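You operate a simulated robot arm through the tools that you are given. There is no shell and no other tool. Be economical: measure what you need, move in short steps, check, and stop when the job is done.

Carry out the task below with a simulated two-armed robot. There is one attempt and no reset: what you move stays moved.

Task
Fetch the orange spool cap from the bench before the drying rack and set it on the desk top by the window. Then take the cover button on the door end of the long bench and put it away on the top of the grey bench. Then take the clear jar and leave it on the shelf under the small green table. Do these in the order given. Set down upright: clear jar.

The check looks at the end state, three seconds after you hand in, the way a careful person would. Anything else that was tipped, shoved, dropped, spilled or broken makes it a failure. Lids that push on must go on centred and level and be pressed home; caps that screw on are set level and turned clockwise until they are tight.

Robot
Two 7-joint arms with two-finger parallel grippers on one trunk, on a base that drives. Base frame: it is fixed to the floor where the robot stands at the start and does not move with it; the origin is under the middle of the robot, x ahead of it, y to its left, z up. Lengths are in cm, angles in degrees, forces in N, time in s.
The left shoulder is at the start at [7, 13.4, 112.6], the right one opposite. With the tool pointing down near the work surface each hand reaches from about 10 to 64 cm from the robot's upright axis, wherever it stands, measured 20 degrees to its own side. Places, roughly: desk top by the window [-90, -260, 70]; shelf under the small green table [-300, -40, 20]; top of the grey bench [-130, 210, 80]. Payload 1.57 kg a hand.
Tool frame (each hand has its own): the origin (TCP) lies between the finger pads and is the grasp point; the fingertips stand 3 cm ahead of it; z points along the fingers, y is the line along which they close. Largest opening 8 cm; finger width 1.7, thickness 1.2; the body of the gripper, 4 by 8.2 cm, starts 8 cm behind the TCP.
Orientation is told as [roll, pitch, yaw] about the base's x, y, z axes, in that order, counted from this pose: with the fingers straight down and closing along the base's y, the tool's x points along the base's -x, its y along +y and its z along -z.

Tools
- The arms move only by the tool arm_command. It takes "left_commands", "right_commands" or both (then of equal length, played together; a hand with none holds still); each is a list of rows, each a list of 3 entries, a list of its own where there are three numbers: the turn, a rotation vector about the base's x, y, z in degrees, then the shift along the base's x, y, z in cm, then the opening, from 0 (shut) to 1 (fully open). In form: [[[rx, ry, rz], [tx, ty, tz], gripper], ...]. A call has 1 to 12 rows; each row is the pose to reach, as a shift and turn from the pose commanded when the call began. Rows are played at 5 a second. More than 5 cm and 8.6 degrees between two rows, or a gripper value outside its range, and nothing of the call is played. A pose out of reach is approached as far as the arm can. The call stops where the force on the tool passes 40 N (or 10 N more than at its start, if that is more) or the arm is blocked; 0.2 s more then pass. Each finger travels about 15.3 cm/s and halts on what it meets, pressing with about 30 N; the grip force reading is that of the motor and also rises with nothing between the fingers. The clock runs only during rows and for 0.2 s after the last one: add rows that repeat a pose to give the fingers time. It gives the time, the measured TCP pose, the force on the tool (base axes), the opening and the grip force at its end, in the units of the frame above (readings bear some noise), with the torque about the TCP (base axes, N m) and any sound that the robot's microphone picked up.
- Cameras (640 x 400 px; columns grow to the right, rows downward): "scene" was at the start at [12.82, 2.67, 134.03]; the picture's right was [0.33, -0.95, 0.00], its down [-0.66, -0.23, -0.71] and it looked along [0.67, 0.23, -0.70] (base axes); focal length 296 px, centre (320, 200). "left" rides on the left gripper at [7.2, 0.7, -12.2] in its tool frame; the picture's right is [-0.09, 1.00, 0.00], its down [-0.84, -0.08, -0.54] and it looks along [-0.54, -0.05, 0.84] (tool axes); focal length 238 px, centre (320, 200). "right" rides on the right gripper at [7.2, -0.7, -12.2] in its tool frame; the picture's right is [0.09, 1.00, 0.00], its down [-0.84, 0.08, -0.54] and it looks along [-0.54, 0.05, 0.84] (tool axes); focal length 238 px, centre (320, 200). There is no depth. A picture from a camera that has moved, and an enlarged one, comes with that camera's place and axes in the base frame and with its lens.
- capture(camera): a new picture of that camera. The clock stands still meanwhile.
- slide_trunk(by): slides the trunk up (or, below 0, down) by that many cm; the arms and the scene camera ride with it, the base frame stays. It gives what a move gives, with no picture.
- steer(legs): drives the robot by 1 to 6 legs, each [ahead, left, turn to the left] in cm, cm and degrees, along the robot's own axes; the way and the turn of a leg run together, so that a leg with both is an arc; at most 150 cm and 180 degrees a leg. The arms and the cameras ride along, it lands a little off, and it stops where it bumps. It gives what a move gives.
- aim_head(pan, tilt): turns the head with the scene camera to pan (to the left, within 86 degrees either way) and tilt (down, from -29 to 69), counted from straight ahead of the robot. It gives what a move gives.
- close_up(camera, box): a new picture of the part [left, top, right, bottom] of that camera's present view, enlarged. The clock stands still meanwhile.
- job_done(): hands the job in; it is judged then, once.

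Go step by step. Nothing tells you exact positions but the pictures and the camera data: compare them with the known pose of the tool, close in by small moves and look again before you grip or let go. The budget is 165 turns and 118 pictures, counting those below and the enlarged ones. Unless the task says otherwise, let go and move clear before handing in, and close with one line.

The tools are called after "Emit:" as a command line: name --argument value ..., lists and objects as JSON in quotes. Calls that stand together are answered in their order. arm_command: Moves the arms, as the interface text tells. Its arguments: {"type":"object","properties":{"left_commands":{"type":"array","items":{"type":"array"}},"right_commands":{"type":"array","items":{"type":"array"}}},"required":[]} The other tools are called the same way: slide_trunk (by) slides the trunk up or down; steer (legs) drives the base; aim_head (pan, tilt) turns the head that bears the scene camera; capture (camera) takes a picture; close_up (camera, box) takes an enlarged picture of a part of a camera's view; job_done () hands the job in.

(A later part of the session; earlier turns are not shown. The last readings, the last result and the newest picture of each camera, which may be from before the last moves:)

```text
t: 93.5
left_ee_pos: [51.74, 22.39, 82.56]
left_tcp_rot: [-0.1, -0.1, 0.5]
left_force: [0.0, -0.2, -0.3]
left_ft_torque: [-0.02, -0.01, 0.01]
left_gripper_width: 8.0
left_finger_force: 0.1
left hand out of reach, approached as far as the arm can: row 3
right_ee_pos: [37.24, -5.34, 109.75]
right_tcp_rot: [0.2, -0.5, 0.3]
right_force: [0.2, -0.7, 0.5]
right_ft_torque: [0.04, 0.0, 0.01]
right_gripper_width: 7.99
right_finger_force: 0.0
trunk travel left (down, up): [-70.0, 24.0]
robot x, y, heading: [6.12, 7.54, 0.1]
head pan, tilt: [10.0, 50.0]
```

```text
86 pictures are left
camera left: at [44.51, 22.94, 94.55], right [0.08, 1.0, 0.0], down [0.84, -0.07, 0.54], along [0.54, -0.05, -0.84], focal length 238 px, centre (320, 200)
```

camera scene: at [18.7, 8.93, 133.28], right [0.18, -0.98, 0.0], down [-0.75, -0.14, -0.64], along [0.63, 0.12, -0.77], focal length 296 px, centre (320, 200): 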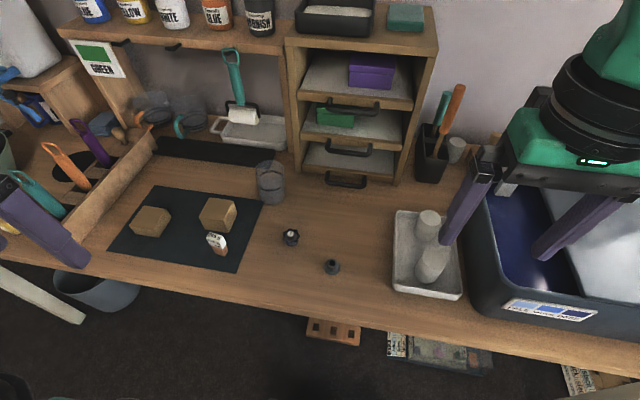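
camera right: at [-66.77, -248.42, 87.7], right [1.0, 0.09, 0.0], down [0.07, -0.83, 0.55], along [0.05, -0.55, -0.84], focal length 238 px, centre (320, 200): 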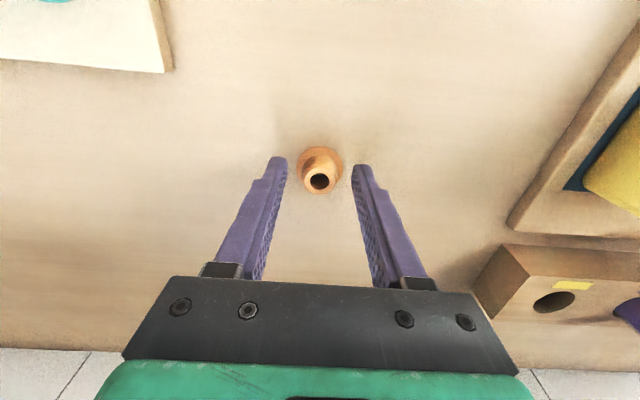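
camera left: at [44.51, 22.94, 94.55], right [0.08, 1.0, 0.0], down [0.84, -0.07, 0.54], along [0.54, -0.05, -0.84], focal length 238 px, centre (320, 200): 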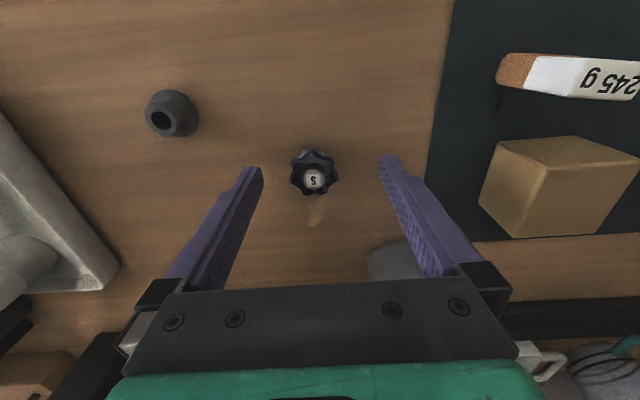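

The left arm ran out of reach slightly; I'll raise the hand, lower the trunk, and retry.

Emit:
arm_command --left_commands '[[[0, 0, 0], [0.3, -0.3, 4], 1], [[0, 0, 0], [0.8, -0.7, 8], 1]]'

Emit:
slide_trunk --by -8

Emit:
capture --camera "left"

```text
t: 94.1
left_ee_pos: [52.36, 21.62, 90.45]
left_tcp_rot: [0.0, 0.1, 0.5]
left_force: [0.2, 0.3, -0.3]
left_ft_torque: [-0.02, 0.01, 0.03]
left_gripper_width: 8.04
left_finger_force: 0.1
right_ee_pos: [37.32, -5.32, 109.7]
right_tcp_rot: [0.2, -0.5, 0.3]
right_force: [-0.4, -0.5, -0.4]
right_ft_torque: [0.0, -0.01, 0.01]
right_gripper_width: 8.0
right_finger_force: 0.0
trunk travel left (down, up): [-70.0, 24.0]
robot x, y, heading: [6.31, 7.32, 0.4]
head pan, tilt: [10.0, 50.0]
```

```text
t: 95.3
left_ee_pos: [52.46, 21.62, 82.51]
left_tcp_rot: [0.1, -0.1, 0.5]
left_force: [0.2, -0.3, 0.0]
left_ft_torque: [-0.06, 0.04, 0.0]
left_gripper_width: 8.0
left_finger_force: 0.0
right_ee_pos: [37.38, -5.26, 101.73]
right_tcp_rot: [0.2, -0.5, 0.3]
right_force: [-0.7, 1.0, 0.3]
right_ft_torque: [-0.02, 0.01, -0.03]
right_gripper_width: 7.99
right_finger_force: 0.1
trunk travel left (down, up): [-62.0, 32.0]
robot x, y, heading: [5.89, 7.98, 0.3]
head pan, tilt: [10.0, 50.0]
```

```text
85 pictures are left
camera left: at [45.24, 22.17, 94.62], right [0.08, 1.0, 0.0], down [0.84, -0.07, 0.54], along [0.54, -0.05, -0.84], focal length 238 px, centre (320, 200)
```

left: 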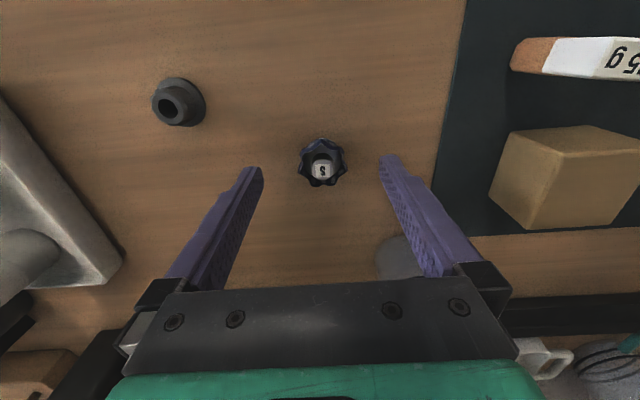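

Centred now. Descend the last bit and close.

Emit:
arm_command --left_commands '[[[0, 0, 0], [0.1, 0, -1.5], 1], [[0, 0, 0], [0.2, 0, -2.8], 1], [[0, 0, 0], [0.2, 0, -2.8], 0], [[0, 0, 0], [0.2, 0, -2.8], 0], [[0, 0, 0], [0.2, 0, -2.8], 0]]'

Emit:
capture --camera "left"

```text
t: 96.5
left_ee_pos: [52.72, 21.68, 79.69]
left_tcp_rot: [0.1, 0.0, 0.5]
left_force: [0.8, -0.2, 0.6]
left_ft_torque: [0.03, 0.01, 0.02]
left_gripper_width: 2.54
left_finger_force: 29.3
right_ee_pos: [37.29, -5.35, 101.79]
right_tcp_rot: [0.1, -0.5, 0.2]
right_force: [-0.1, -0.4, 0.5]
right_ft_torque: [-0.02, 0.0, 0.02]
right_gripper_width: 7.99
right_finger_force: 0.0
trunk travel left (down, up): [-62.0, 32.0]
robot x, y, heading: [5.74, 7.39, 0.3]
head pan, tilt: [10.0, 50.0]
```

```text
84 pictures are left
camera left: at [45.44, 22.19, 91.8], right [0.08, 1.0, 0.0], down [0.84, -0.07, 0.54], along [0.54, -0.05, -0.84], focal length 238 px, centre (320, 200)
```

left: 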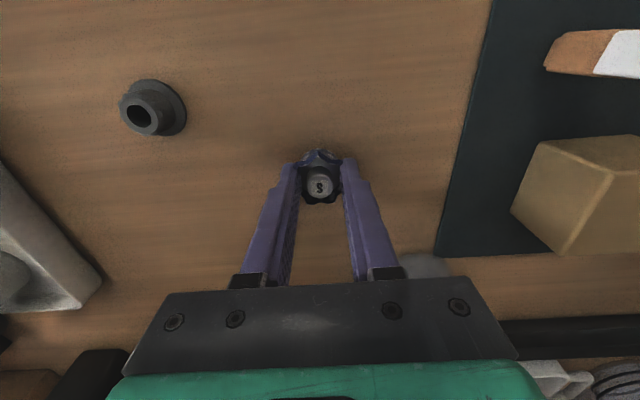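

Gripped. Raise the trunk, tuck the hand, back off and head to the grey bench.

Emit:
slide_trunk --by 12

Emit:
arm_command --left_commands '[[[0, 0, 0], [-2, 0, 4], 0], [[0, 0, 0], [-6, 1, 6], 0], [[0, 0, 0], [-10, 2, 8], 0], [[0, 0, 0], [-14, 3, 10], 0], [[0, 0, 0], [-17, 4, 12], 0], [[0, 0, 0], [-20, 5, 13], 0]]'

Emit:
steer --legs '[[-75, 0, 0], [0, 0, 110]]'

Emit:
aim_head --pan 0 --tilt 30

Emit:
capture --camera "scene"

```text
t: 98.0
left_ee_pos: [52.68, 21.64, 91.67]
left_tcp_rot: [0.0, 0.0, 0.5]
left_force: [0.3, -0.5, -0.9]
left_ft_torque: [-0.01, -0.01, 0.04]
left_gripper_width: 2.54
left_finger_force: 30.0
right_ee_pos: [37.35, -5.32, 113.82]
right_tcp_rot: [0.2, -0.5, 0.2]
right_force: [0.2, -0.2, -0.1]
right_ft_torque: [-0.03, 0.0, 0.0]
right_gripper_width: 8.02
right_finger_force: 0.1
trunk travel left (down, up): [-74.0, 20.0]
robot x, y, heading: [6.28, 7.73, 0.6]
head pan, tilt: [10.0, 50.0]
```

```text
t: 99.4
left_ee_pos: [37.52, 25.65, 103.76]
left_tcp_rot: [-0.2, 0.0, 0.5]
left_force: [0.8, -0.5, -0.8]
left_ft_torque: [-0.01, -0.01, -0.02]
left_gripper_width: 2.52
left_finger_force: 29.8
left hand out of reach, approached as far as the arm can: row 5, 6
right_ee_pos: [37.54, -5.21, 113.72]
right_tcp_rot: [0.1, -0.5, 0.4]
right_force: [0.2, 1.3, 0.1]
right_ft_torque: [-0.05, 0.0, -0.02]
right_gripper_width: 8.0
right_finger_force: 0.1
trunk travel left (down, up): [-74.0, 20.0]
robot x, y, heading: [6.13, 7.65, 0.7]
head pan, tilt: [10.0, 50.0]
```

```text
t: 108.0
left_ee_pos: [-96.39, 30.03, 103.96]
left_tcp_rot: [0.0, 0.0, 110.5]
left_force: [0.5, 0.2, 0.6]
left_ft_torque: [-0.01, 0.03, 0.03]
left_gripper_width: 2.5
left_finger_force: 30.2
right_ee_pos: [-67.34, 40.53, 113.73]
right_tcp_rot: [0.3, -0.4, 110.5]
right_force: [0.1, 0.3, -0.3]
right_ft_torque: [0.0, 0.02, 0.01]
right_gripper_width: 7.98
right_finger_force: 0.0
trunk travel left (down, up): [-74.0, 20.0]
robot x, y, heading: [-68.71, 6.62, 110.5]
head pan, tilt: [10.0, 50.0]
```

```text
t: 108.8
left_ee_pos: [-96.38, 30.01, 103.89]
left_tcp_rot: [0.0, 0.1, 110.6]
left_force: [0.0, 0.1, -0.7]
left_ft_torque: [0.01, 0.02, -0.01]
left_gripper_width: 2.66
left_finger_force: 30.1
right_ee_pos: [-67.33, 40.6, 113.73]
right_tcp_rot: [0.1, -0.4, 110.4]
right_force: [0.6, 0.5, -0.1]
right_ft_torque: [0.01, 0.02, 0.02]
right_gripper_width: 8.01
right_finger_force: 0.1
trunk travel left (down, up): [-74.0, 20.0]
robot x, y, heading: [-68.77, 6.61, 110.4]
head pan, tilt: [0.0, 30.0]
```

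```text
83 pictures are left
camera scene: at [-73.58, 19.87, 140.22], right [0.94, 0.35, 0.0], down [0.18, -0.47, -0.87], along [-0.3, 0.81, -0.5], focal length 296 px, centre (320, 200)
```

scene: 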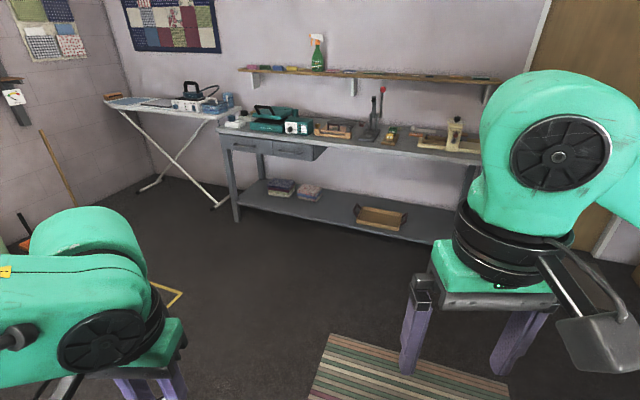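

Bench front edge is near y = 175. I'll turn square to it, move ahead then left to about (-130, 110).

Emit:
steer --legs '[[0, 0, -20.5], [60, 0, 0], [0, 58, 0], [40, 0, 0]]'

Emit:
aim_head --pan 10 --tilt 35

Emit:
capture --camera "scene"

```text
t: 118.3
left_ee_pos: [-143.45, 138.76, 103.97]
left_tcp_rot: [0.1, 0.0, 89.5]
left_force: [-0.1, 0.8, -0.8]
left_ft_torque: [0.04, 0.04, 0.01]
left_gripper_width: 2.64
left_finger_force: 30.0
right_ee_pos: [-112.72, 138.17, 113.77]
right_tcp_rot: [0.2, -0.5, 89.4]
right_force: [0.7, 0.2, 0.5]
right_ft_torque: [0.03, -0.03, 0.0]
right_gripper_width: 8.0
right_finger_force: 0.0
trunk travel left (down, up): [-74.0, 20.0]
robot x, y, heading: [-126.34, 107.05, 89.2]
head pan, tilt: [0.0, 30.0]
```

```text
t: 119.1
left_ee_pos: [-143.47, 138.9, 103.87]
left_tcp_rot: [0.0, 0.1, 89.4]
left_force: [0.0, 0.1, -0.5]
left_ft_torque: [0.0, 0.01, -0.03]
left_gripper_width: 2.67
left_finger_force: 30.3
right_ee_pos: [-112.68, 138.36, 113.85]
right_tcp_rot: [0.2, -0.5, 89.4]
right_force: [0.4, 0.9, 0.0]
right_ft_torque: [-0.02, -0.04, -0.02]
right_gripper_width: 8.0
right_finger_force: 0.1
trunk travel left (down, up): [-74.0, 20.0]
robot x, y, heading: [-125.93, 107.14, 89.6]
head pan, tilt: [10.0, 35.0]
```

```text
82 pictures are left
camera scene: at [-127.41, 120.93, 139.44], right [0.99, 0.16, 0.0], down [0.09, -0.57, -0.82], along [-0.13, 0.81, -0.57], focal length 296 px, centre (320, 200)
```

scene: 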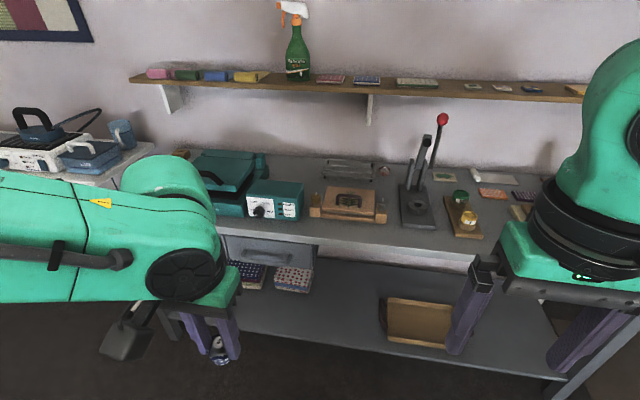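

A free strip lies in front of the bench between the wooden frame and the press, around (-117, 190.5). Driving so the left hand can reach it.

Emit:
steer --legs '[[38, 0, 0.5], [0, -22, 0]]'

Emit:
aim_head --pan 5 --tilt 50

Emit:
capture --camera "scene"

Emit:
capture --camera "left"

```text
t: 122.8
left_ee_pos: [-121.69, 176.45, 104.02]
left_tcp_rot: [-0.1, 0.1, 90.0]
left_force: [0.7, -0.3, -1.0]
left_ft_torque: [-0.01, -0.04, 0.01]
left_gripper_width: 2.65
left_finger_force: 29.5
right_ee_pos: [-90.91, 176.22, 113.81]
right_tcp_rot: [0.1, -0.4, 89.8]
right_force: [0.2, 0.1, 0.1]
right_ft_torque: [-0.01, 0.01, 0.02]
right_gripper_width: 7.99
right_finger_force: 0.0
trunk travel left (down, up): [-74.0, 20.0]
robot x, y, heading: [-103.44, 145.38, 89.8]
head pan, tilt: [10.0, 35.0]
```

```text
t: 123.5
left_ee_pos: [-121.47, 176.66, 103.92]
left_tcp_rot: [0.0, 0.0, 90.0]
left_force: [0.2, 0.4, -0.4]
left_ft_torque: [0.02, 0.03, 0.02]
left_gripper_width: 2.65
left_finger_force: 29.3
right_ee_pos: [-90.57, 176.27, 113.76]
right_tcp_rot: [0.2, -0.5, 89.7]
right_force: [0.6, -0.2, 0.7]
right_ft_torque: [0.03, -0.02, -0.02]
right_gripper_width: 8.0
right_finger_force: 0.0
trunk travel left (down, up): [-74.0, 20.0]
robot x, y, heading: [-103.76, 144.96, 90.1]
head pan, tilt: [5.0, 50.0]
```

```text
81 pictures are left
camera scene: at [-104.32, 157.81, 137.28], right [1.0, 0.09, 0.0], down [0.07, -0.76, -0.64], along [-0.06, 0.64, -0.77], focal length 296 px, centre (320, 200)
```

scene: 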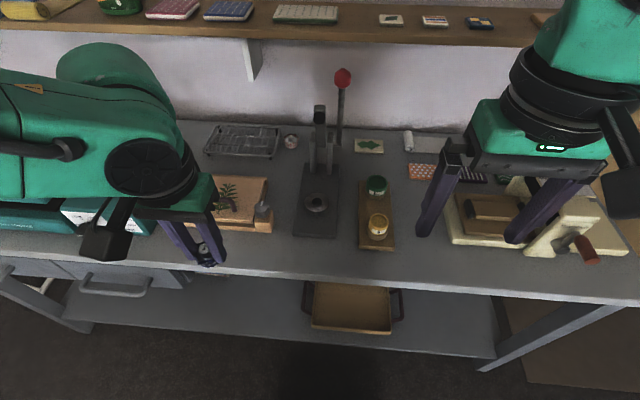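

```text
80 pictures are left
camera left: at [-122.2, 169.39, 116.04], right [-1.0, 0.09, 0.0], down [0.08, 0.84, 0.54], along [0.05, 0.54, -0.84], focal length 238 px, centre (320, 200)
```

left: 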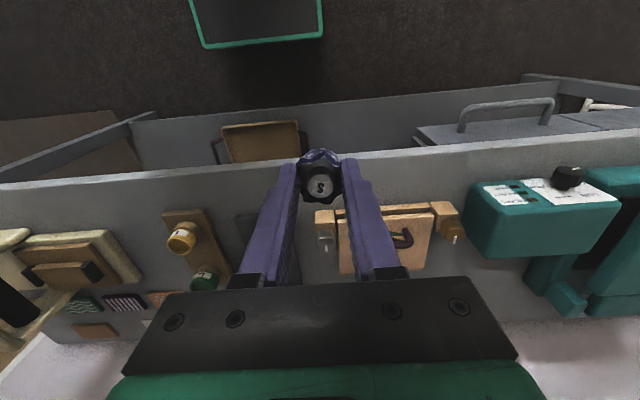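

The strip y 184–194 near x = -117 is free. Move over it and lower to a few cm above.

Emit:
arm_command --left_commands '[[[0, 0, 0], [1.5, 4.5, 0], 0], [[0, 0, 0], [3, 9, 0], 0], [[0, 0, 0], [4.5, 13, -1], 0], [[0, 0, 0], [4.5, 13.2, -5], 0], [[0, 0, 0], [4.5, 13.2, -9], 0], [[0, 0, 0], [4.5, 13.2, -13], 0]]'

Emit:
capture --camera "scene"

Emit:
capture --camera "left"

```text
t: 124.9
left_ee_pos: [-117.11, 189.83, 90.79]
left_tcp_rot: [0.0, 0.0, 90.0]
left_force: [-0.3, 0.2, 0.4]
left_ft_torque: [-0.02, 0.0, 0.0]
left_gripper_width: 2.66
left_finger_force: 30.3
right_ee_pos: [-90.68, 176.42, 113.7]
right_tcp_rot: [0.2, -0.4, 89.8]
right_force: [-0.3, 0.5, 0.0]
right_ft_torque: [-0.03, 0.0, -0.03]
right_gripper_width: 8.0
right_finger_force: 0.1
trunk travel left (down, up): [-74.0, 20.0]
robot x, y, heading: [-103.77, 145.15, 90.1]
head pan, tilt: [5.0, 50.0]
```

```text
79 pictures are left
camera scene: at [-104.43, 157.94, 137.26], right [1.0, 0.09, 0.0], down [0.07, -0.76, -0.64], along [-0.06, 0.64, -0.77], focal length 296 px, centre (320, 200)
```

scene: 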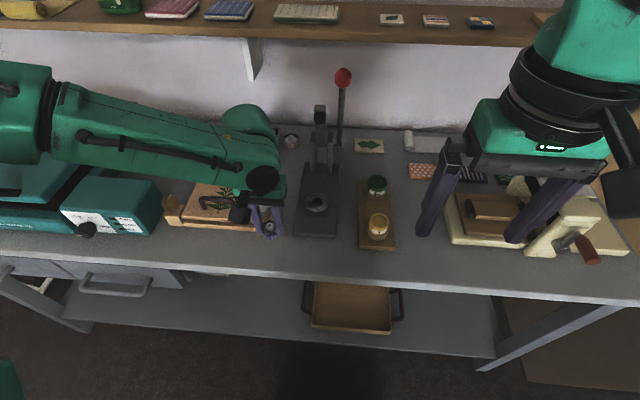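

```text
78 pictures are left
camera left: at [-117.81, 182.6, 102.94], right [-1.0, 0.09, 0.0], down [0.08, 0.84, 0.54], along [0.05, 0.54, -0.84], focal length 238 px, centre (320, 200)
```

left: 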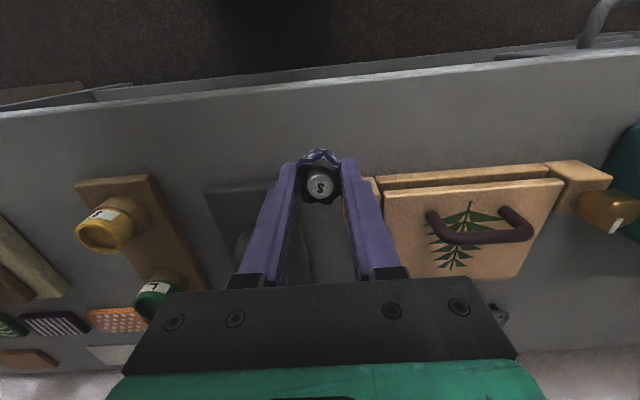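

Shift 1.5 cm deeper and lower gently to contact.

Emit:
arm_command --left_commands '[[[0, 0, 0], [0, 1.5, -2], 0], [[0, 0, 0], [0, 1.5, -4.5], 0], [[0, 0, 0], [0, 1.5, -5.2], 0], [[0, 0, 0], [0, 1.5, -5.8], 0], [[0, 0, 0], [0, 1.5, -6.4], 0], [[0, 0, 0], [0, 1.5, -7], 0], [[0, 0, 0], [0, 1.5, -7.6], 0]]'

Emit:
capture --camera "left"

```text
t: 126.5
left_ee_pos: [-118.4, 189.84, 84.82]
left_tcp_rot: [-0.1, 0.0, 90.0]
left_force: [-0.3, 0.2, -0.2]
left_ft_torque: [-0.01, 0.0, -0.06]
left_gripper_width: 2.68
left_finger_force: 30.1
left hand out of reach, approached as far as the arm can: row 2, 3, 4, 5, 6, 7
right_ee_pos: [-90.74, 176.39, 113.8]
right_tcp_rot: [0.1, -0.5, 89.9]
right_force: [-0.2, -0.8, -0.3]
right_ft_torque: [-0.01, 0.01, 0.0]
right_gripper_width: 8.0
right_finger_force: 0.0
trunk travel left (down, up): [-74.0, 20.0]
robot x, y, heading: [-103.46, 145.21, 90.0]
head pan, tilt: [5.0, 50.0]
```

```text
77 pictures are left
camera left: at [-119.31, 182.58, 96.98], right [-1.0, 0.09, 0.0], down [0.08, 0.84, 0.54], along [0.05, 0.54, -0.84], focal length 238 px, centre (320, 200)
```

left: 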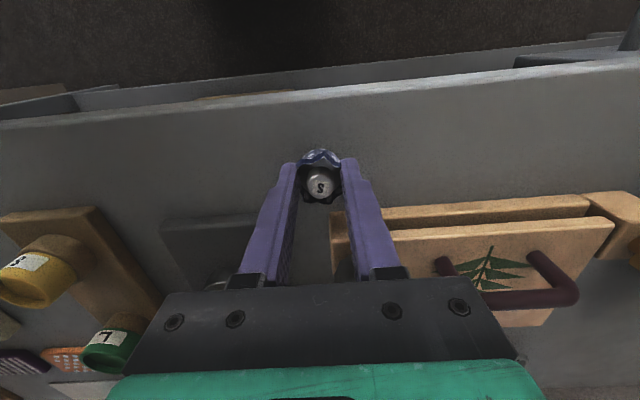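

Out of arm reach again, so I'll do the last lowering with the trunk: first lift the hand back to the correct xy.

Emit:
arm_command --left_commands '[[[0, 0, 0], [0.6, 0.5, 4], 0], [[0, 0, 0], [1.3, 1, 7], 0]]'

Emit:
slide_trunk --by -6.5

Emit:
capture --camera "left"

```text
t: 127.1
left_ee_pos: [-117.3, 190.63, 91.9]
left_tcp_rot: [0.0, 0.0, 89.9]
left_force: [-0.1, -0.5, 0.1]
left_ft_torque: [0.0, 0.03, 0.01]
left_gripper_width: 2.71
left_finger_force: 29.9
right_ee_pos: [-90.62, 176.25, 113.76]
right_tcp_rot: [0.3, -0.5, 89.8]
right_force: [0.8, -0.4, 0.3]
right_ft_torque: [0.0, -0.01, 0.0]
right_gripper_width: 7.99
right_finger_force: 0.0
trunk travel left (down, up): [-74.0, 20.0]
robot x, y, heading: [-103.74, 145.49, 89.8]
head pan, tilt: [5.0, 50.0]
```

```text
t: 128.2
left_ee_pos: [-117.33, 190.76, 85.33]
left_tcp_rot: [0.1, 0.0, 90.0]
left_force: [0.4, -0.6, -0.6]
left_ft_torque: [0.04, 0.02, 0.01]
left_gripper_width: 2.66
left_finger_force: 29.6
right_ee_pos: [-90.78, 176.43, 107.26]
right_tcp_rot: [0.3, -0.5, 89.7]
right_force: [0.2, -0.2, -0.2]
right_ft_torque: [0.02, 0.04, 0.04]
right_gripper_width: 8.0
right_finger_force: 0.0
trunk travel left (down, up): [-67.5, 26.5]
robot x, y, heading: [-103.86, 145.01, 89.7]
head pan, tilt: [5.0, 50.0]
```

```text
76 pictures are left
camera left: at [-118.01, 183.5, 97.46], right [-1.0, 0.09, 0.0], down [0.08, 0.84, 0.54], along [0.05, 0.54, -0.84], focal length 238 px, centre (320, 200)
```

left: 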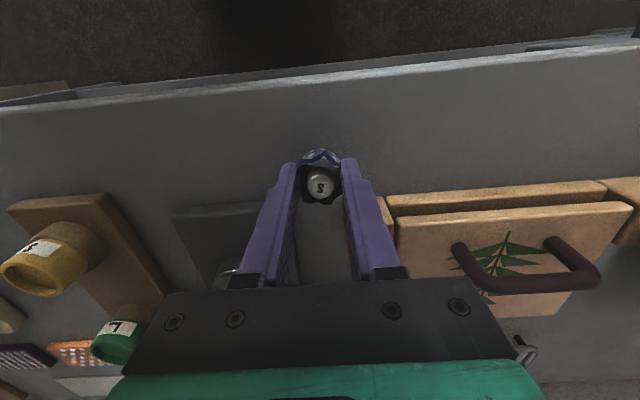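

Good margin from the edge and frame. Lower gently to contact.

Emit:
arm_command --left_commands '[[[0, 0, 0], [0, 0, -0.6], 0], [[0, 0, 0], [0, 0, -1.2], 0], [[0, 0, 0], [0, 0, -1.7], 0], [[0, 0, 0], [0, 0, -2.2], 0], [[0, 0, 0], [0, 0, -2.7], 0], [[0, 0, 0], [0, 0, -3.2], 0]]'

```text
t: 129.4
left_ee_pos: [-117.26, 190.75, 82.99]
left_tcp_rot: [0.0, -0.4, 90.0]
left_force: [-1.3, -7.2, 18.4]
left_ft_torque: [-0.25, -0.06, -0.03]
left_gripper_width: 2.65
left_finger_force: 30.1
right_ee_pos: [-90.74, 176.02, 107.3]
right_tcp_rot: [0.2, -0.7, 89.9]
right_force: [-0.2, -0.3, -0.7]
right_ft_torque: [-0.04, -0.02, -0.01]
right_gripper_width: 8.0
right_finger_force: 0.2
trunk travel left (down, up): [-67.5, 26.5]
robot x, y, heading: [-103.91, 145.2, 90.0]
head pan, tilt: [5.0, 50.0]
stopped in row 6 (left hand): the force on the tool passed its limit (the readings are from after the stop); the commanded pose is now the measured one
```

Contact. Release and check.

Emit:
arm_command --left_commands '[[[0, 0, 0], [0, 0, 0.1], 0], [[0, 0, 0], [0, 0, 0.1], 0.4], [[0, 0, 0], [0, 0, 0.1], 0.5], [[0, 0, 0], [0, 0, 0.1], 0.5], [[0, 0, 0], [0, 0, 4], 0.5], [[0, 0, 0], [0, 0, 8], 0.5]]'

Emit:
capture --camera "left"

```text
t: 130.8
left_ee_pos: [-117.08, 190.74, 90.79]
left_tcp_rot: [0.1, -0.3, 90.0]
left_force: [-0.5, -0.4, -0.4]
left_ft_torque: [0.01, 0.01, 0.0]
left_gripper_width: 4.0
left_finger_force: 0.1
right_ee_pos: [-90.61, 176.3, 107.29]
right_tcp_rot: [0.3, -0.6, 89.9]
right_force: [-0.7, -0.1, 0.4]
right_ft_torque: [0.01, 0.05, 0.02]
right_gripper_width: 8.01
right_finger_force: 0.0
trunk travel left (down, up): [-67.5, 26.5]
robot x, y, heading: [-103.66, 145.15, 90.2]
head pan, tilt: [5.0, 50.0]
```

```text
75 pictures are left
camera left: at [-117.9, 183.4, 102.89], right [-1.0, 0.09, 0.0], down [0.08, 0.83, 0.55], along [0.05, 0.54, -0.84], focal length 238 px, centre (320, 200)
```

left: 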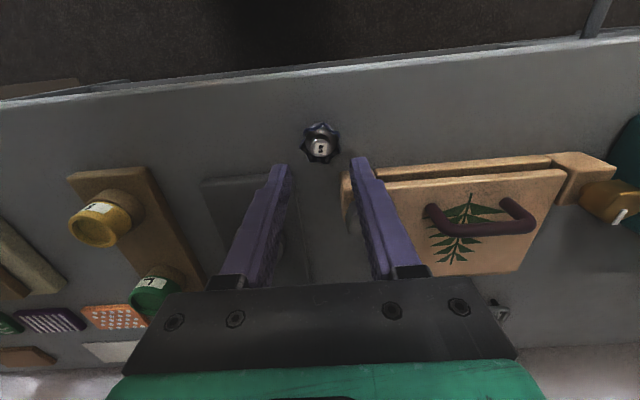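

The button stands on the grey bench. Lift and withdraw, then return to the long bench for the jar.

Emit:
slide_trunk --by 14

Emit:
arm_command --left_commands '[[[0, 0, 0], [0, -4, 0], 0.6], [[0, 0, 0], [-1, -8, 0], 0.8], [[0, 0, 0], [-2, -12, 0], 1], [[0, 0, 0], [-3, -15, 0], 1]]'

Emit:
capture --camera "scene"

```text
t: 132.5
left_ee_pos: [-117.2, 190.8, 104.79]
left_tcp_rot: [0.0, -0.3, 90.0]
left_force: [-1.2, 0.2, 0.7]
left_ft_torque: [0.02, 0.02, 0.01]
left_gripper_width: 4.0
left_finger_force: 0.0
right_ee_pos: [-90.62, 176.41, 121.24]
right_tcp_rot: [0.2, -0.4, 90.0]
right_force: [-0.2, -0.2, 0.0]
right_ft_torque: [-0.02, 0.0, 0.0]
right_gripper_width: 7.99
right_finger_force: 0.1
trunk travel left (down, up): [-81.5, 12.5]
robot x, y, heading: [-103.84, 144.84, 90.3]
head pan, tilt: [5.0, 50.0]
```

```text
t: 133.5
left_ee_pos: [-119.69, 178.31, 105.33]
left_tcp_rot: [0.2, 0.0, 90.0]
left_force: [0.7, -0.6, 0.1]
left_ft_torque: [-0.01, 0.03, 0.04]
left_gripper_width: 7.99
left_finger_force: 0.0
left hand out of reach, approached as far as the arm can: row 4
right_ee_pos: [-90.45, 176.16, 121.09]
right_tcp_rot: [0.4, -0.5, 89.8]
right_force: [0.7, -0.1, 0.2]
right_ft_torque: [0.02, 0.02, -0.02]
right_gripper_width: 8.01
right_finger_force: 0.0
trunk travel left (down, up): [-81.5, 12.5]
robot x, y, heading: [-103.92, 145.34, 90.0]
head pan, tilt: [5.0, 50.0]
```

```text
74 pictures are left
camera scene: at [-104.05, 157.69, 144.78], right [1.0, 0.09, 0.0], down [0.06, -0.76, -0.64], along [-0.06, 0.64, -0.77], focal length 296 px, centre (320, 200)
```

scene: 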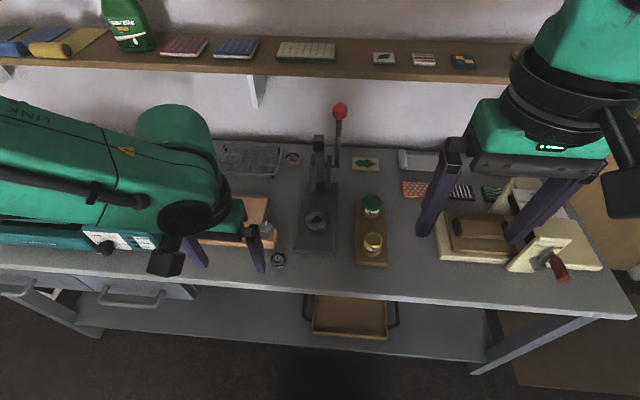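

Button is in place. Before picking the jar, I want to see the green table's shelf to choose the grasp; back off and look that way.

Emit:
steer --legs '[[-65, 0, 0], [0, 0, 110]]'

Emit:
aim_head --pan 5 --tilt 28

Emit:
capture --camera "scene"

```text
t: 141.7
left_ee_pos: [-129.62, 54.05, 105.23]
left_tcp_rot: [0.0, -0.1, -159.7]
left_force: [0.1, 0.6, -1.0]
left_ft_torque: [-0.03, 0.02, 0.02]
left_gripper_width: 7.98
left_finger_force: 0.1
right_ee_pos: [-137.66, 82.17, 121.23]
right_tcp_rot: [0.3, -0.4, -159.9]
right_force: [-0.3, 0.0, 0.8]
right_ft_torque: [0.03, 0.03, -0.03]
right_gripper_width: 8.0
right_finger_force: 0.0
trunk travel left (down, up): [-81.5, 12.5]
robot x, y, heading: [-104.09, 80.34, -159.9]
head pan, tilt: [5.0, 50.0]
```

```text
t: 142.6
left_ee_pos: [-129.51, 53.88, 105.35]
left_tcp_rot: [-0.1, 0.0, -159.8]
left_force: [-0.6, 0.2, -0.2]
left_ft_torque: [0.0, 0.0, 0.03]
left_gripper_width: 7.99
left_finger_force: 0.1
right_ee_pos: [-137.74, 82.06, 121.26]
right_tcp_rot: [0.2, -0.5, -159.8]
right_force: [0.0, -0.8, 0.1]
right_ft_torque: [-0.03, -0.04, 0.0]
right_gripper_width: 7.99
right_finger_force: 0.2
trunk travel left (down, up): [-81.5, 12.5]
robot x, y, heading: [-103.8, 80.33, -159.8]
head pan, tilt: [5.0, 28.0]
```

```text
73 pictures are left
camera scene: at [-116.78, 74.93, 148.04], right [-0.43, 0.91, 0.0], down [0.43, 0.2, -0.88], along [-0.8, -0.38, -0.47], focal length 296 px, centre (320, 200)
```

scene: 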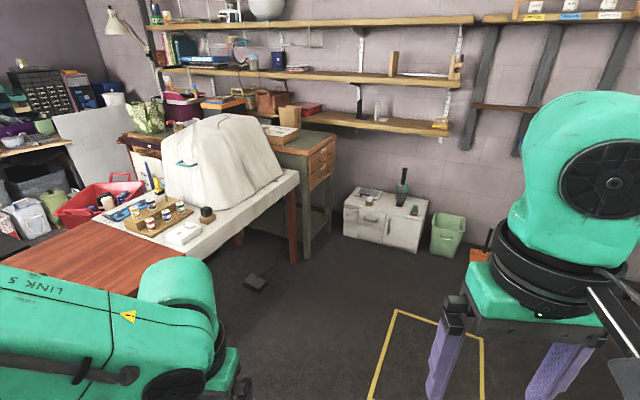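

Emit:
close_up --camera "scene" --box '[220, 110, 380, 310]'

```text
2.00 times, centred on (300, 210) of scene
camera zoom: at [-116.78, 74.93, 148.04], right [-0.43, 0.91, 0.0], down [0.43, 0.2, -0.88], along [-0.8, -0.38, -0.47], focal length 593 px, centre (360, 180)
```

zoom: 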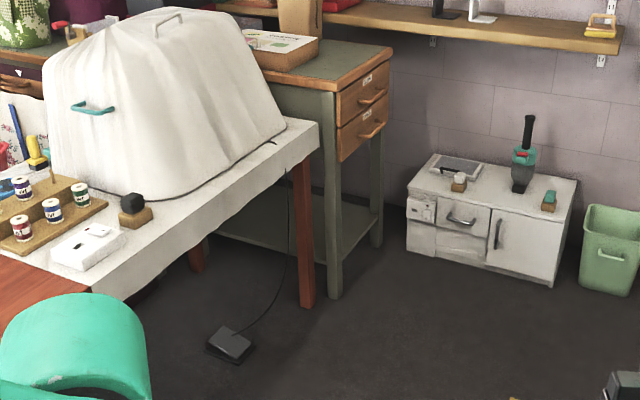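

The green table sits at x about -277..-316, its +y end (y ≈ -12) is open below the drawers (z about 20–53). So the jar should be held with the left hand tilted forward. Back to the long bench now.

Emit:
steer --legs '[[0, 0, 159.8], [0, -45, 0], [62, 0, 0], [0, -22, 0], [40, 0, 0]]'

Emit:
aim_head --pan 10 --tilt 48

Emit:
capture --camera "scene"

```text
t: 158.4
left_ee_pos: [32.37, 31.8, 105.46]
left_tcp_rot: [0.0, -0.2, 1.1]
left_force: [-0.6, 0.0, 0.7]
left_ft_torque: [0.01, -0.05, 0.01]
left_gripper_width: 8.01
left_finger_force: 0.0
right_ee_pos: [30.79, 2.53, 121.32]
right_tcp_rot: [0.2, -0.6, 0.9]
right_force: [-1.0, 0.2, -0.2]
right_ft_torque: [0.01, 0.01, -0.01]
right_gripper_width: 8.01
right_finger_force: 0.1
trunk travel left (down, up): [-81.5, 12.5]
robot x, y, heading: [0.08, 15.15, 1.1]
head pan, tilt: [5.0, 28.0]
```

```text
t: 159.2
left_ee_pos: [32.63, 31.82, 105.38]
left_tcp_rot: [0.0, -0.1, 0.9]
left_force: [0.0, 0.4, -0.4]
left_ft_torque: [0.02, -0.03, 0.02]
left_gripper_width: 8.01
left_finger_force: 0.0
right_ee_pos: [31.15, 2.59, 121.28]
right_tcp_rot: [0.3, -0.6, 0.9]
right_force: [0.6, -0.1, 0.2]
right_ft_torque: [-0.01, 0.0, 0.01]
right_gripper_width: 7.99
right_finger_force: 0.1
trunk travel left (down, up): [-81.5, 12.5]
robot x, y, heading: [-0.54, 14.95, 0.8]
head pan, tilt: [10.0, 48.0]
```

```text
71 pictures are left
camera scene: at [12.49, 16.74, 145.05], right [0.19, -0.98, 0.0], down [-0.73, -0.14, -0.67], along [0.66, 0.13, -0.74], focal length 296 px, centre (320, 200)
```

scene: 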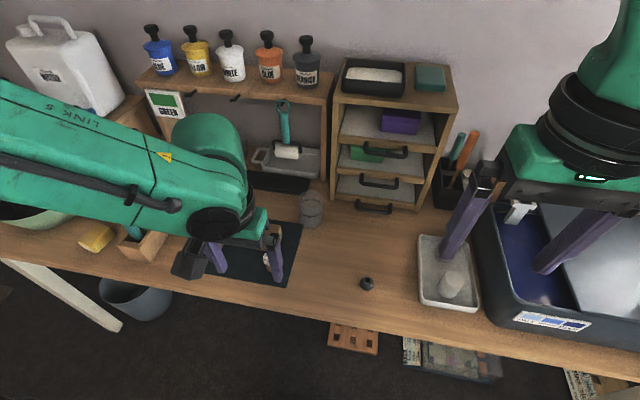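

Emit:
close_up --camera "scene" --box '[210, 150, 370, 300]'

```text
2.67 times, centred on (290, 225) of scene
camera zoom: at [12.49, 16.74, 145.05], right [0.19, -0.98, 0.0], down [-0.73, -0.14, -0.67], along [0.66, 0.13, -0.74], focal length 791 px, centre (400, 133)
```

zoom: 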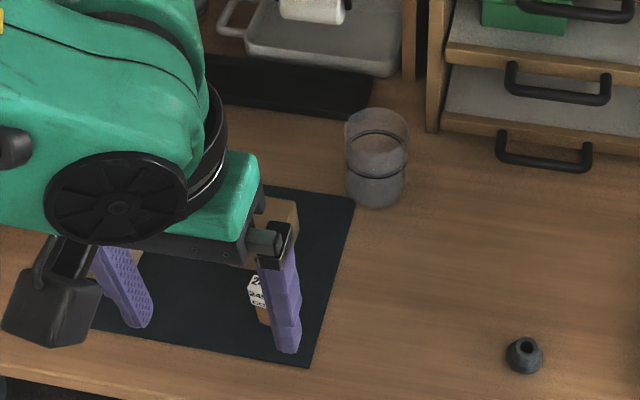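

Jar at about (64.4, 29.4), ~11 tall, ~6.7 across. Lower the trunk, move slightly nearer, then tilt the left hand forward 45°.

Emit:
slide_trunk --by -6

Emit:
steer --legs '[[5, 0, -0.9]]'

Emit:
arm_command --left_commands '[[[0, -8, 0], [2, -0.5, 0], 1], [[0, -16, 0], [4, -1, 0], 1], [[0, -24, 0], [6, -1.5, 0], 1], [[0, -32, 0], [8, -2, 0], 1], [[0, -40, 0], [10, -2.2, 0], 1], [[0, -45, 0], [12, -2.5, 0], 1]]'

Emit:
capture --camera "left"

Emit:
capture --camera "scene"

```text
t: 160.2
left_ee_pos: [32.71, 31.88, 99.35]
left_tcp_rot: [0.0, 0.0, 1.1]
left_force: [-0.1, 0.0, 1.2]
left_ft_torque: [-0.03, 0.0, 0.04]
left_gripper_width: 8.02
left_finger_force: 0.0
right_ee_pos: [30.96, 2.72, 115.19]
right_tcp_rot: [0.2, -0.5, 0.9]
right_force: [0.4, -1.0, 0.0]
right_ft_torque: [-0.02, 0.02, 0.03]
right_gripper_width: 8.01
right_finger_force: 0.0
trunk travel left (down, up): [-75.5, 18.5]
robot x, y, heading: [-0.55, 15.38, 0.8]
head pan, tilt: [10.0, 48.0]
```

```text
t: 161.1
left_ee_pos: [37.39, 31.41, 99.52]
left_tcp_rot: [0.0, -0.5, 0.1]
left_force: [0.2, -0.2, 0.8]
left_ft_torque: [-0.02, -0.05, 0.0]
left_gripper_width: 8.02
left_finger_force: 0.1
right_ee_pos: [35.22, 2.21, 115.4]
right_tcp_rot: [0.3, -0.9, 0.0]
right_force: [-0.8, -0.4, 0.4]
right_ft_torque: [-0.01, -0.08, 0.03]
right_gripper_width: 7.99
right_finger_force: 0.1
trunk travel left (down, up): [-75.5, 18.5]
robot x, y, heading: [4.77, 15.09, 0.1]
head pan, tilt: [10.0, 48.0]
```

```text
t: 162.5
left_ee_pos: [50.33, 29.38, 98.98]
left_tcp_rot: [-0.1, -44.9, 0.2]
left_force: [0.2, -0.7, 0.4]
left_ft_torque: [0.02, 0.01, 0.01]
left_gripper_width: 8.02
left_finger_force: 0.1
left hand out of reach, approached as far as the arm can: row 1, 2, 3, 4, 5, 6
right_ee_pos: [35.87, 2.06, 115.07]
right_tcp_rot: [0.3, -0.4, 0.0]
right_force: [0.0, -0.7, 0.5]
right_ft_torque: [0.02, 0.01, 0.02]
right_gripper_width: 7.99
right_finger_force: 0.1
trunk travel left (down, up): [-75.5, 18.5]
robot x, y, heading: [4.75, 15.36, 0.1]
head pan, tilt: [10.0, 48.0]
```

```text
69 pictures are left
camera left: at [36.52, 29.9, 102.34], right [0.06, 1.0, 0.06], down [0.21, -0.08, 0.97], along [0.98, -0.05, -0.21], focal length 238 px, centre (320, 200)
```

left: 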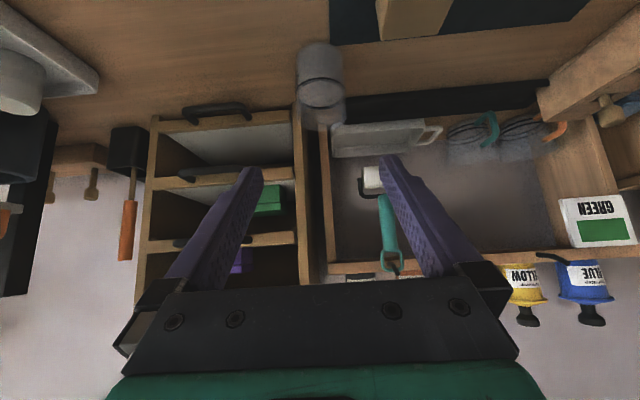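

```text
68 pictures are left
camera scene: at [17.53, 16.5, 139.04], right [0.18, -0.98, 0.0], down [-0.73, -0.13, -0.67], along [0.66, 0.12, -0.74], focal length 296 px, centre (320, 200)
```

scene: 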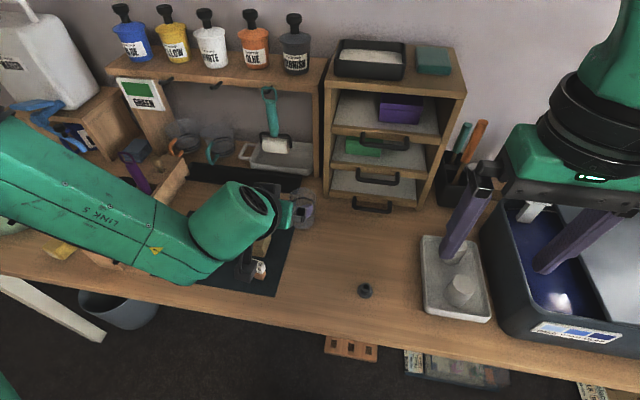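

Left camera puts the jar axis at about (64.6, 29.6). Moving to the diagonal pre-approach and checking forearm clearance.

Emit:
arm_command --left_commands '[[[0, 0, 0], [2, 0.1, -3.5], 1], [[0, 0, 0], [4, 0.2, -7], 1]]'

Emit:
capture --camera "left"

Emit:
aim_head --pan 35 --tilt 48

Emit:
capture --camera "scene"

```text
t: 163.1
left_ee_pos: [54.5, 29.51, 91.92]
left_tcp_rot: [0.0, -44.9, 0.1]
left_force: [0.0, 0.3, -0.5]
left_ft_torque: [0.02, 0.01, 0.01]
left_gripper_width: 8.0
left_finger_force: 0.0
right_ee_pos: [35.9, 2.04, 115.24]
right_tcp_rot: [0.3, -0.4, 0.0]
right_force: [-0.3, 1.0, 0.1]
right_ft_torque: [-0.02, 0.0, 0.01]
right_gripper_width: 8.01
right_finger_force: 0.2
trunk travel left (down, up): [-75.5, 18.5]
robot x, y, heading: [4.88, 15.15, -0.1]
head pan, tilt: [10.0, 48.0]
```

```text
67 pictures are left
camera left: at [40.67, 30.16, 95.32], right [0.06, 1.0, 0.07], down [0.21, -0.08, 0.98], along [0.98, -0.05, -0.21], focal length 238 px, centre (320, 200)
```

left: 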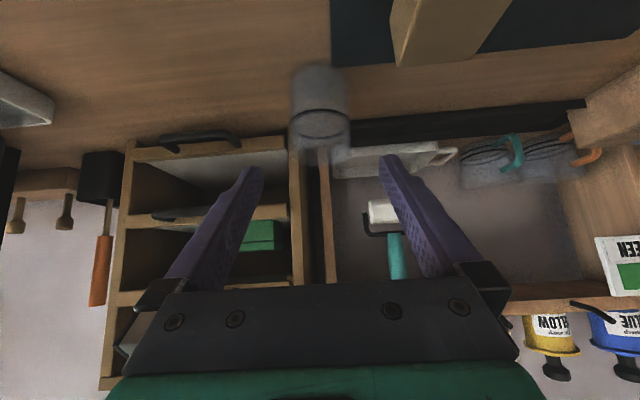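

```text
t: 164.0
left_ee_pos: [54.2, 29.76, 92.06]
left_tcp_rot: [-0.1, -45.0, 0.1]
left_force: [-0.7, 0.0, -0.3]
left_ft_torque: [0.02, -0.01, 0.0]
left_gripper_width: 7.98
left_finger_force: 0.1
right_ee_pos: [35.69, 2.21, 115.25]
right_tcp_rot: [0.3, -0.5, 0.0]
right_force: [-0.6, -0.2, -0.2]
right_ft_torque: [-0.01, 0.05, 0.03]
right_gripper_width: 7.99
right_finger_force: 0.0
trunk travel left (down, up): [-75.5, 18.5]
robot x, y, heading: [4.2, 15.35, 0.1]
head pan, tilt: [35.0, 48.0]
```

```text
66 pictures are left
camera scene: at [16.08, 19.74, 139.05], right [0.57, -0.82, 0.0], down [-0.61, -0.43, -0.67], along [0.55, 0.38, -0.74], focal length 296 px, centre (320, 200)
```

scene: 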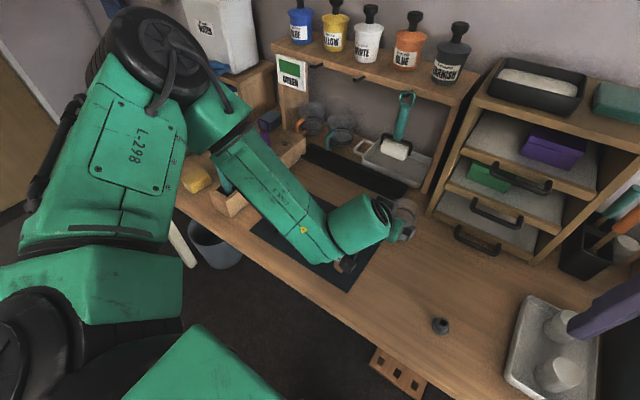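

Alignment good (jar y ≈ 29.6). Continue along the diagonal, most of the way.

Emit:
arm_command --left_commands '[[[0, 0, 0], [2.5, 0, -3], 1], [[0, 0, 0], [5, 0, -6], 1]]'

Emit:
capture --camera "left"

Emit:
close_up --camera "scene" --box '[170, 100, 490, 300]'

```text
t: 164.6
left_ee_pos: [58.31, 31.08, 88.21]
left_tcp_rot: [-0.2, -45.0, 0.2]
left_force: [0.0, 0.6, 0.6]
left_ft_torque: [0.01, -0.02, -0.02]
left_gripper_width: 7.98
left_finger_force: 0.0
left hand out of reach, approached as far as the arm can: row 2
right_ee_pos: [35.77, 2.17, 115.13]
right_tcp_rot: [0.2, -0.5, 0.0]
right_force: [-0.1, 0.5, -0.7]
right_ft_torque: [0.01, 0.0, 0.02]
right_gripper_width: 7.96
right_finger_force: 0.1
trunk travel left (down, up): [-75.5, 18.5]
robot x, y, heading: [4.45, 15.67, 0.1]
head pan, tilt: [35.0, 48.0]
```

```text
65 pictures are left
camera left: at [44.46, 31.76, 91.64], right [0.06, 1.0, 0.06], down [0.21, -0.08, 0.98], along [0.98, -0.05, -0.21], focal length 238 px, centre (320, 200)
```

left: 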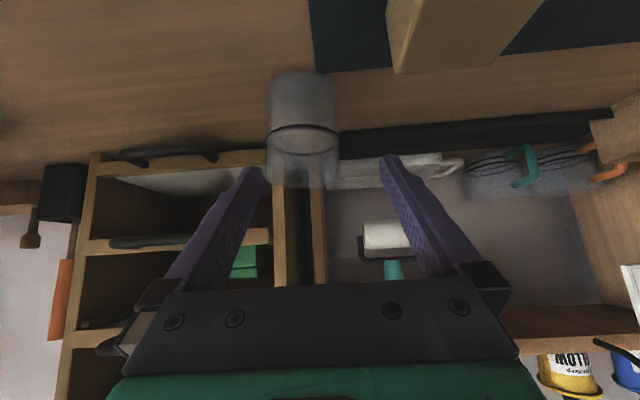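

```text
2.00 times, centred on (330, 200) of scene
camera zoom: at [16.1, 19.79, 139.05], right [0.57, -0.82, 0.0], down [-0.61, -0.43, -0.67], along [0.55, 0.38, -0.74], focal length 593 px, centre (300, 200)
```

zoom: 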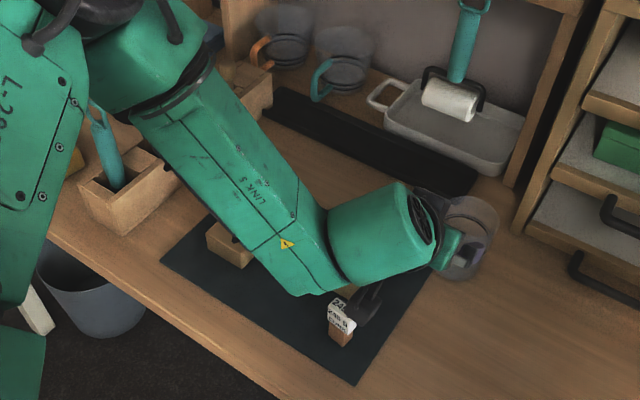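

The left arm hits a joint limit here. I'll back the hand off, shift the robot right by 10 so the hand works further out to its own side, lower the trunk some, and retry.

Emit:
arm_command --left_commands '[[[0, 0, 0], [-2, -0.7, 2], 1], [[0, 0, 0], [-4, -1.5, 4.5], 1], [[0, 0, 0], [-6, -1.5, 8.5], 1]]'

Emit:
steer --legs '[[0, -10, 0]]'

Emit:
slide_trunk --by -5

Emit:
arm_command --left_commands '[[[0, 0, 0], [1, 4, 0], 1], [[0, 0, 0], [2, 8, 0], 1], [[0, 0, 0], [2, 10, 0], 1]]'

Emit:
capture --camera "left"

Emit:
capture --camera "scene"

```text
t: 165.4
left_ee_pos: [52.01, 29.61, 96.76]
left_tcp_rot: [-0.1, -45.2, 0.1]
left_force: [0.1, -0.2, -0.5]
left_ft_torque: [0.01, 0.01, -0.01]
left_gripper_width: 8.01
left_finger_force: 0.0
right_ee_pos: [35.63, 2.13, 115.14]
right_tcp_rot: [0.2, -0.6, 0.1]
right_force: [0.3, 0.3, -0.1]
right_ft_torque: [0.0, 0.0, -0.02]
right_gripper_width: 8.01
right_finger_force: 0.0
trunk travel left (down, up): [-75.5, 18.5]
robot x, y, heading: [4.54, 15.16, 0.1]
head pan, tilt: [35.0, 48.0]
```

```text
t: 166.6
left_ee_pos: [52.26, 19.81, 96.65]
left_tcp_rot: [-0.3, -45.1, 0.1]
left_force: [-0.7, -0.4, -0.7]
left_ft_torque: [-0.04, 0.03, -0.01]
left_gripper_width: 8.01
left_finger_force: 0.1
right_ee_pos: [35.84, -7.64, 115.33]
right_tcp_rot: [0.2, -0.6, 0.0]
right_force: [-0.9, -0.4, -0.1]
right_ft_torque: [0.03, -0.02, -0.01]
right_gripper_width: 7.98
right_finger_force: 0.1
trunk travel left (down, up): [-75.5, 18.5]
robot x, y, heading: [4.73, 5.75, -0.1]
head pan, tilt: [35.0, 48.0]
```

```text
t: 167.5
left_ee_pos: [52.29, 19.56, 91.65]
left_tcp_rot: [-0.2, -45.1, 0.2]
left_force: [-0.1, -0.3, -0.5]
left_ft_torque: [-0.01, -0.03, 0.02]
left_gripper_width: 7.99
left_finger_force: 0.1
right_ee_pos: [35.78, -7.73, 110.27]
right_tcp_rot: [0.1, -0.6, -0.1]
right_force: [0.6, -0.3, 0.0]
right_ft_torque: [-0.01, 0.02, 0.01]
right_gripper_width: 8.02
right_finger_force: 0.1
trunk travel left (down, up): [-70.5, 23.5]
robot x, y, heading: [4.4, 5.08, -0.0]
head pan, tilt: [35.0, 48.0]
```

```text
t: 168.3
left_ee_pos: [54.21, 29.72, 91.57]
left_tcp_rot: [-0.1, -45.1, 0.1]
left_force: [0.9, -0.1, 0.4]
left_ft_torque: [-0.04, 0.01, 0.02]
left_gripper_width: 8.0
left_finger_force: 0.1
right_ee_pos: [35.85, -7.86, 110.27]
right_tcp_rot: [0.3, -0.5, 0.1]
right_force: [0.8, -0.4, -0.2]
right_ft_torque: [0.01, -0.01, 0.03]
right_gripper_width: 8.01
right_finger_force: 0.0
trunk travel left (down, up): [-70.5, 23.5]
robot x, y, heading: [4.2, 5.36, 0.1]
head pan, tilt: [35.0, 48.0]
```

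```text
63 pictures are left
camera left: at [40.47, 30.26, 95.07], right [0.06, 1.0, 0.06], down [0.21, -0.08, 0.98], along [0.98, -0.05, -0.21], focal length 238 px, centre (320, 200)
```

left: 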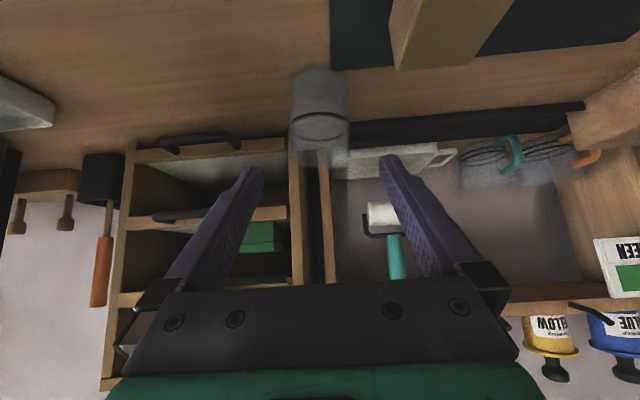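

```text
62 pictures are left
camera scene: at [16.08, 9.74, 134.05], right [0.57, -0.82, 0.0], down [-0.61, -0.43, -0.67], along [0.55, 0.38, -0.74], focal length 296 px, centre (320, 200)
```

scene: 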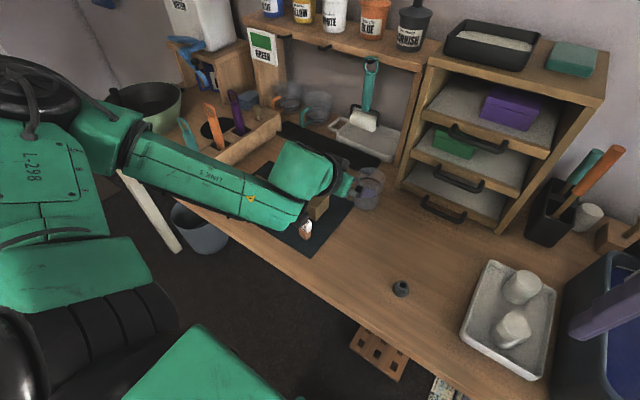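

Much better clearance. Continue the diagonal approach.

Emit:
arm_command --left_commands '[[[0, 0, 0], [2.5, 0, -3], 1], [[0, 0, 0], [5, 0, -6], 1]]'

Emit:
capture --camera "left"

```text
t: 168.9
left_ee_pos: [59.48, 29.57, 85.51]
left_tcp_rot: [-0.1, -45.0, 0.2]
left_force: [-0.3, -0.8, -1.0]
left_ft_torque: [-0.02, 0.01, -0.03]
left_gripper_width: 8.02
left_finger_force: 0.0
right_ee_pos: [35.89, -7.87, 110.21]
right_tcp_rot: [0.3, -0.4, 0.0]
right_force: [-0.1, 0.8, -0.1]
right_ft_torque: [-0.03, 0.01, -0.01]
right_gripper_width: 8.01
right_finger_force: 0.1
trunk travel left (down, up): [-70.5, 23.5]
robot x, y, heading: [4.55, 5.17, 0.3]
head pan, tilt: [35.0, 48.0]
```

```text
61 pictures are left
camera left: at [45.68, 30.17, 88.95], right [0.06, 1.0, 0.06], down [0.21, -0.08, 0.98], along [0.98, -0.05, -0.21], focal length 238 px, centre (320, 200)
```

left: 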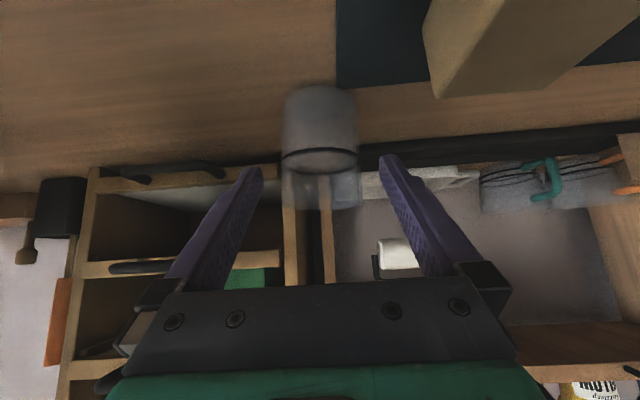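

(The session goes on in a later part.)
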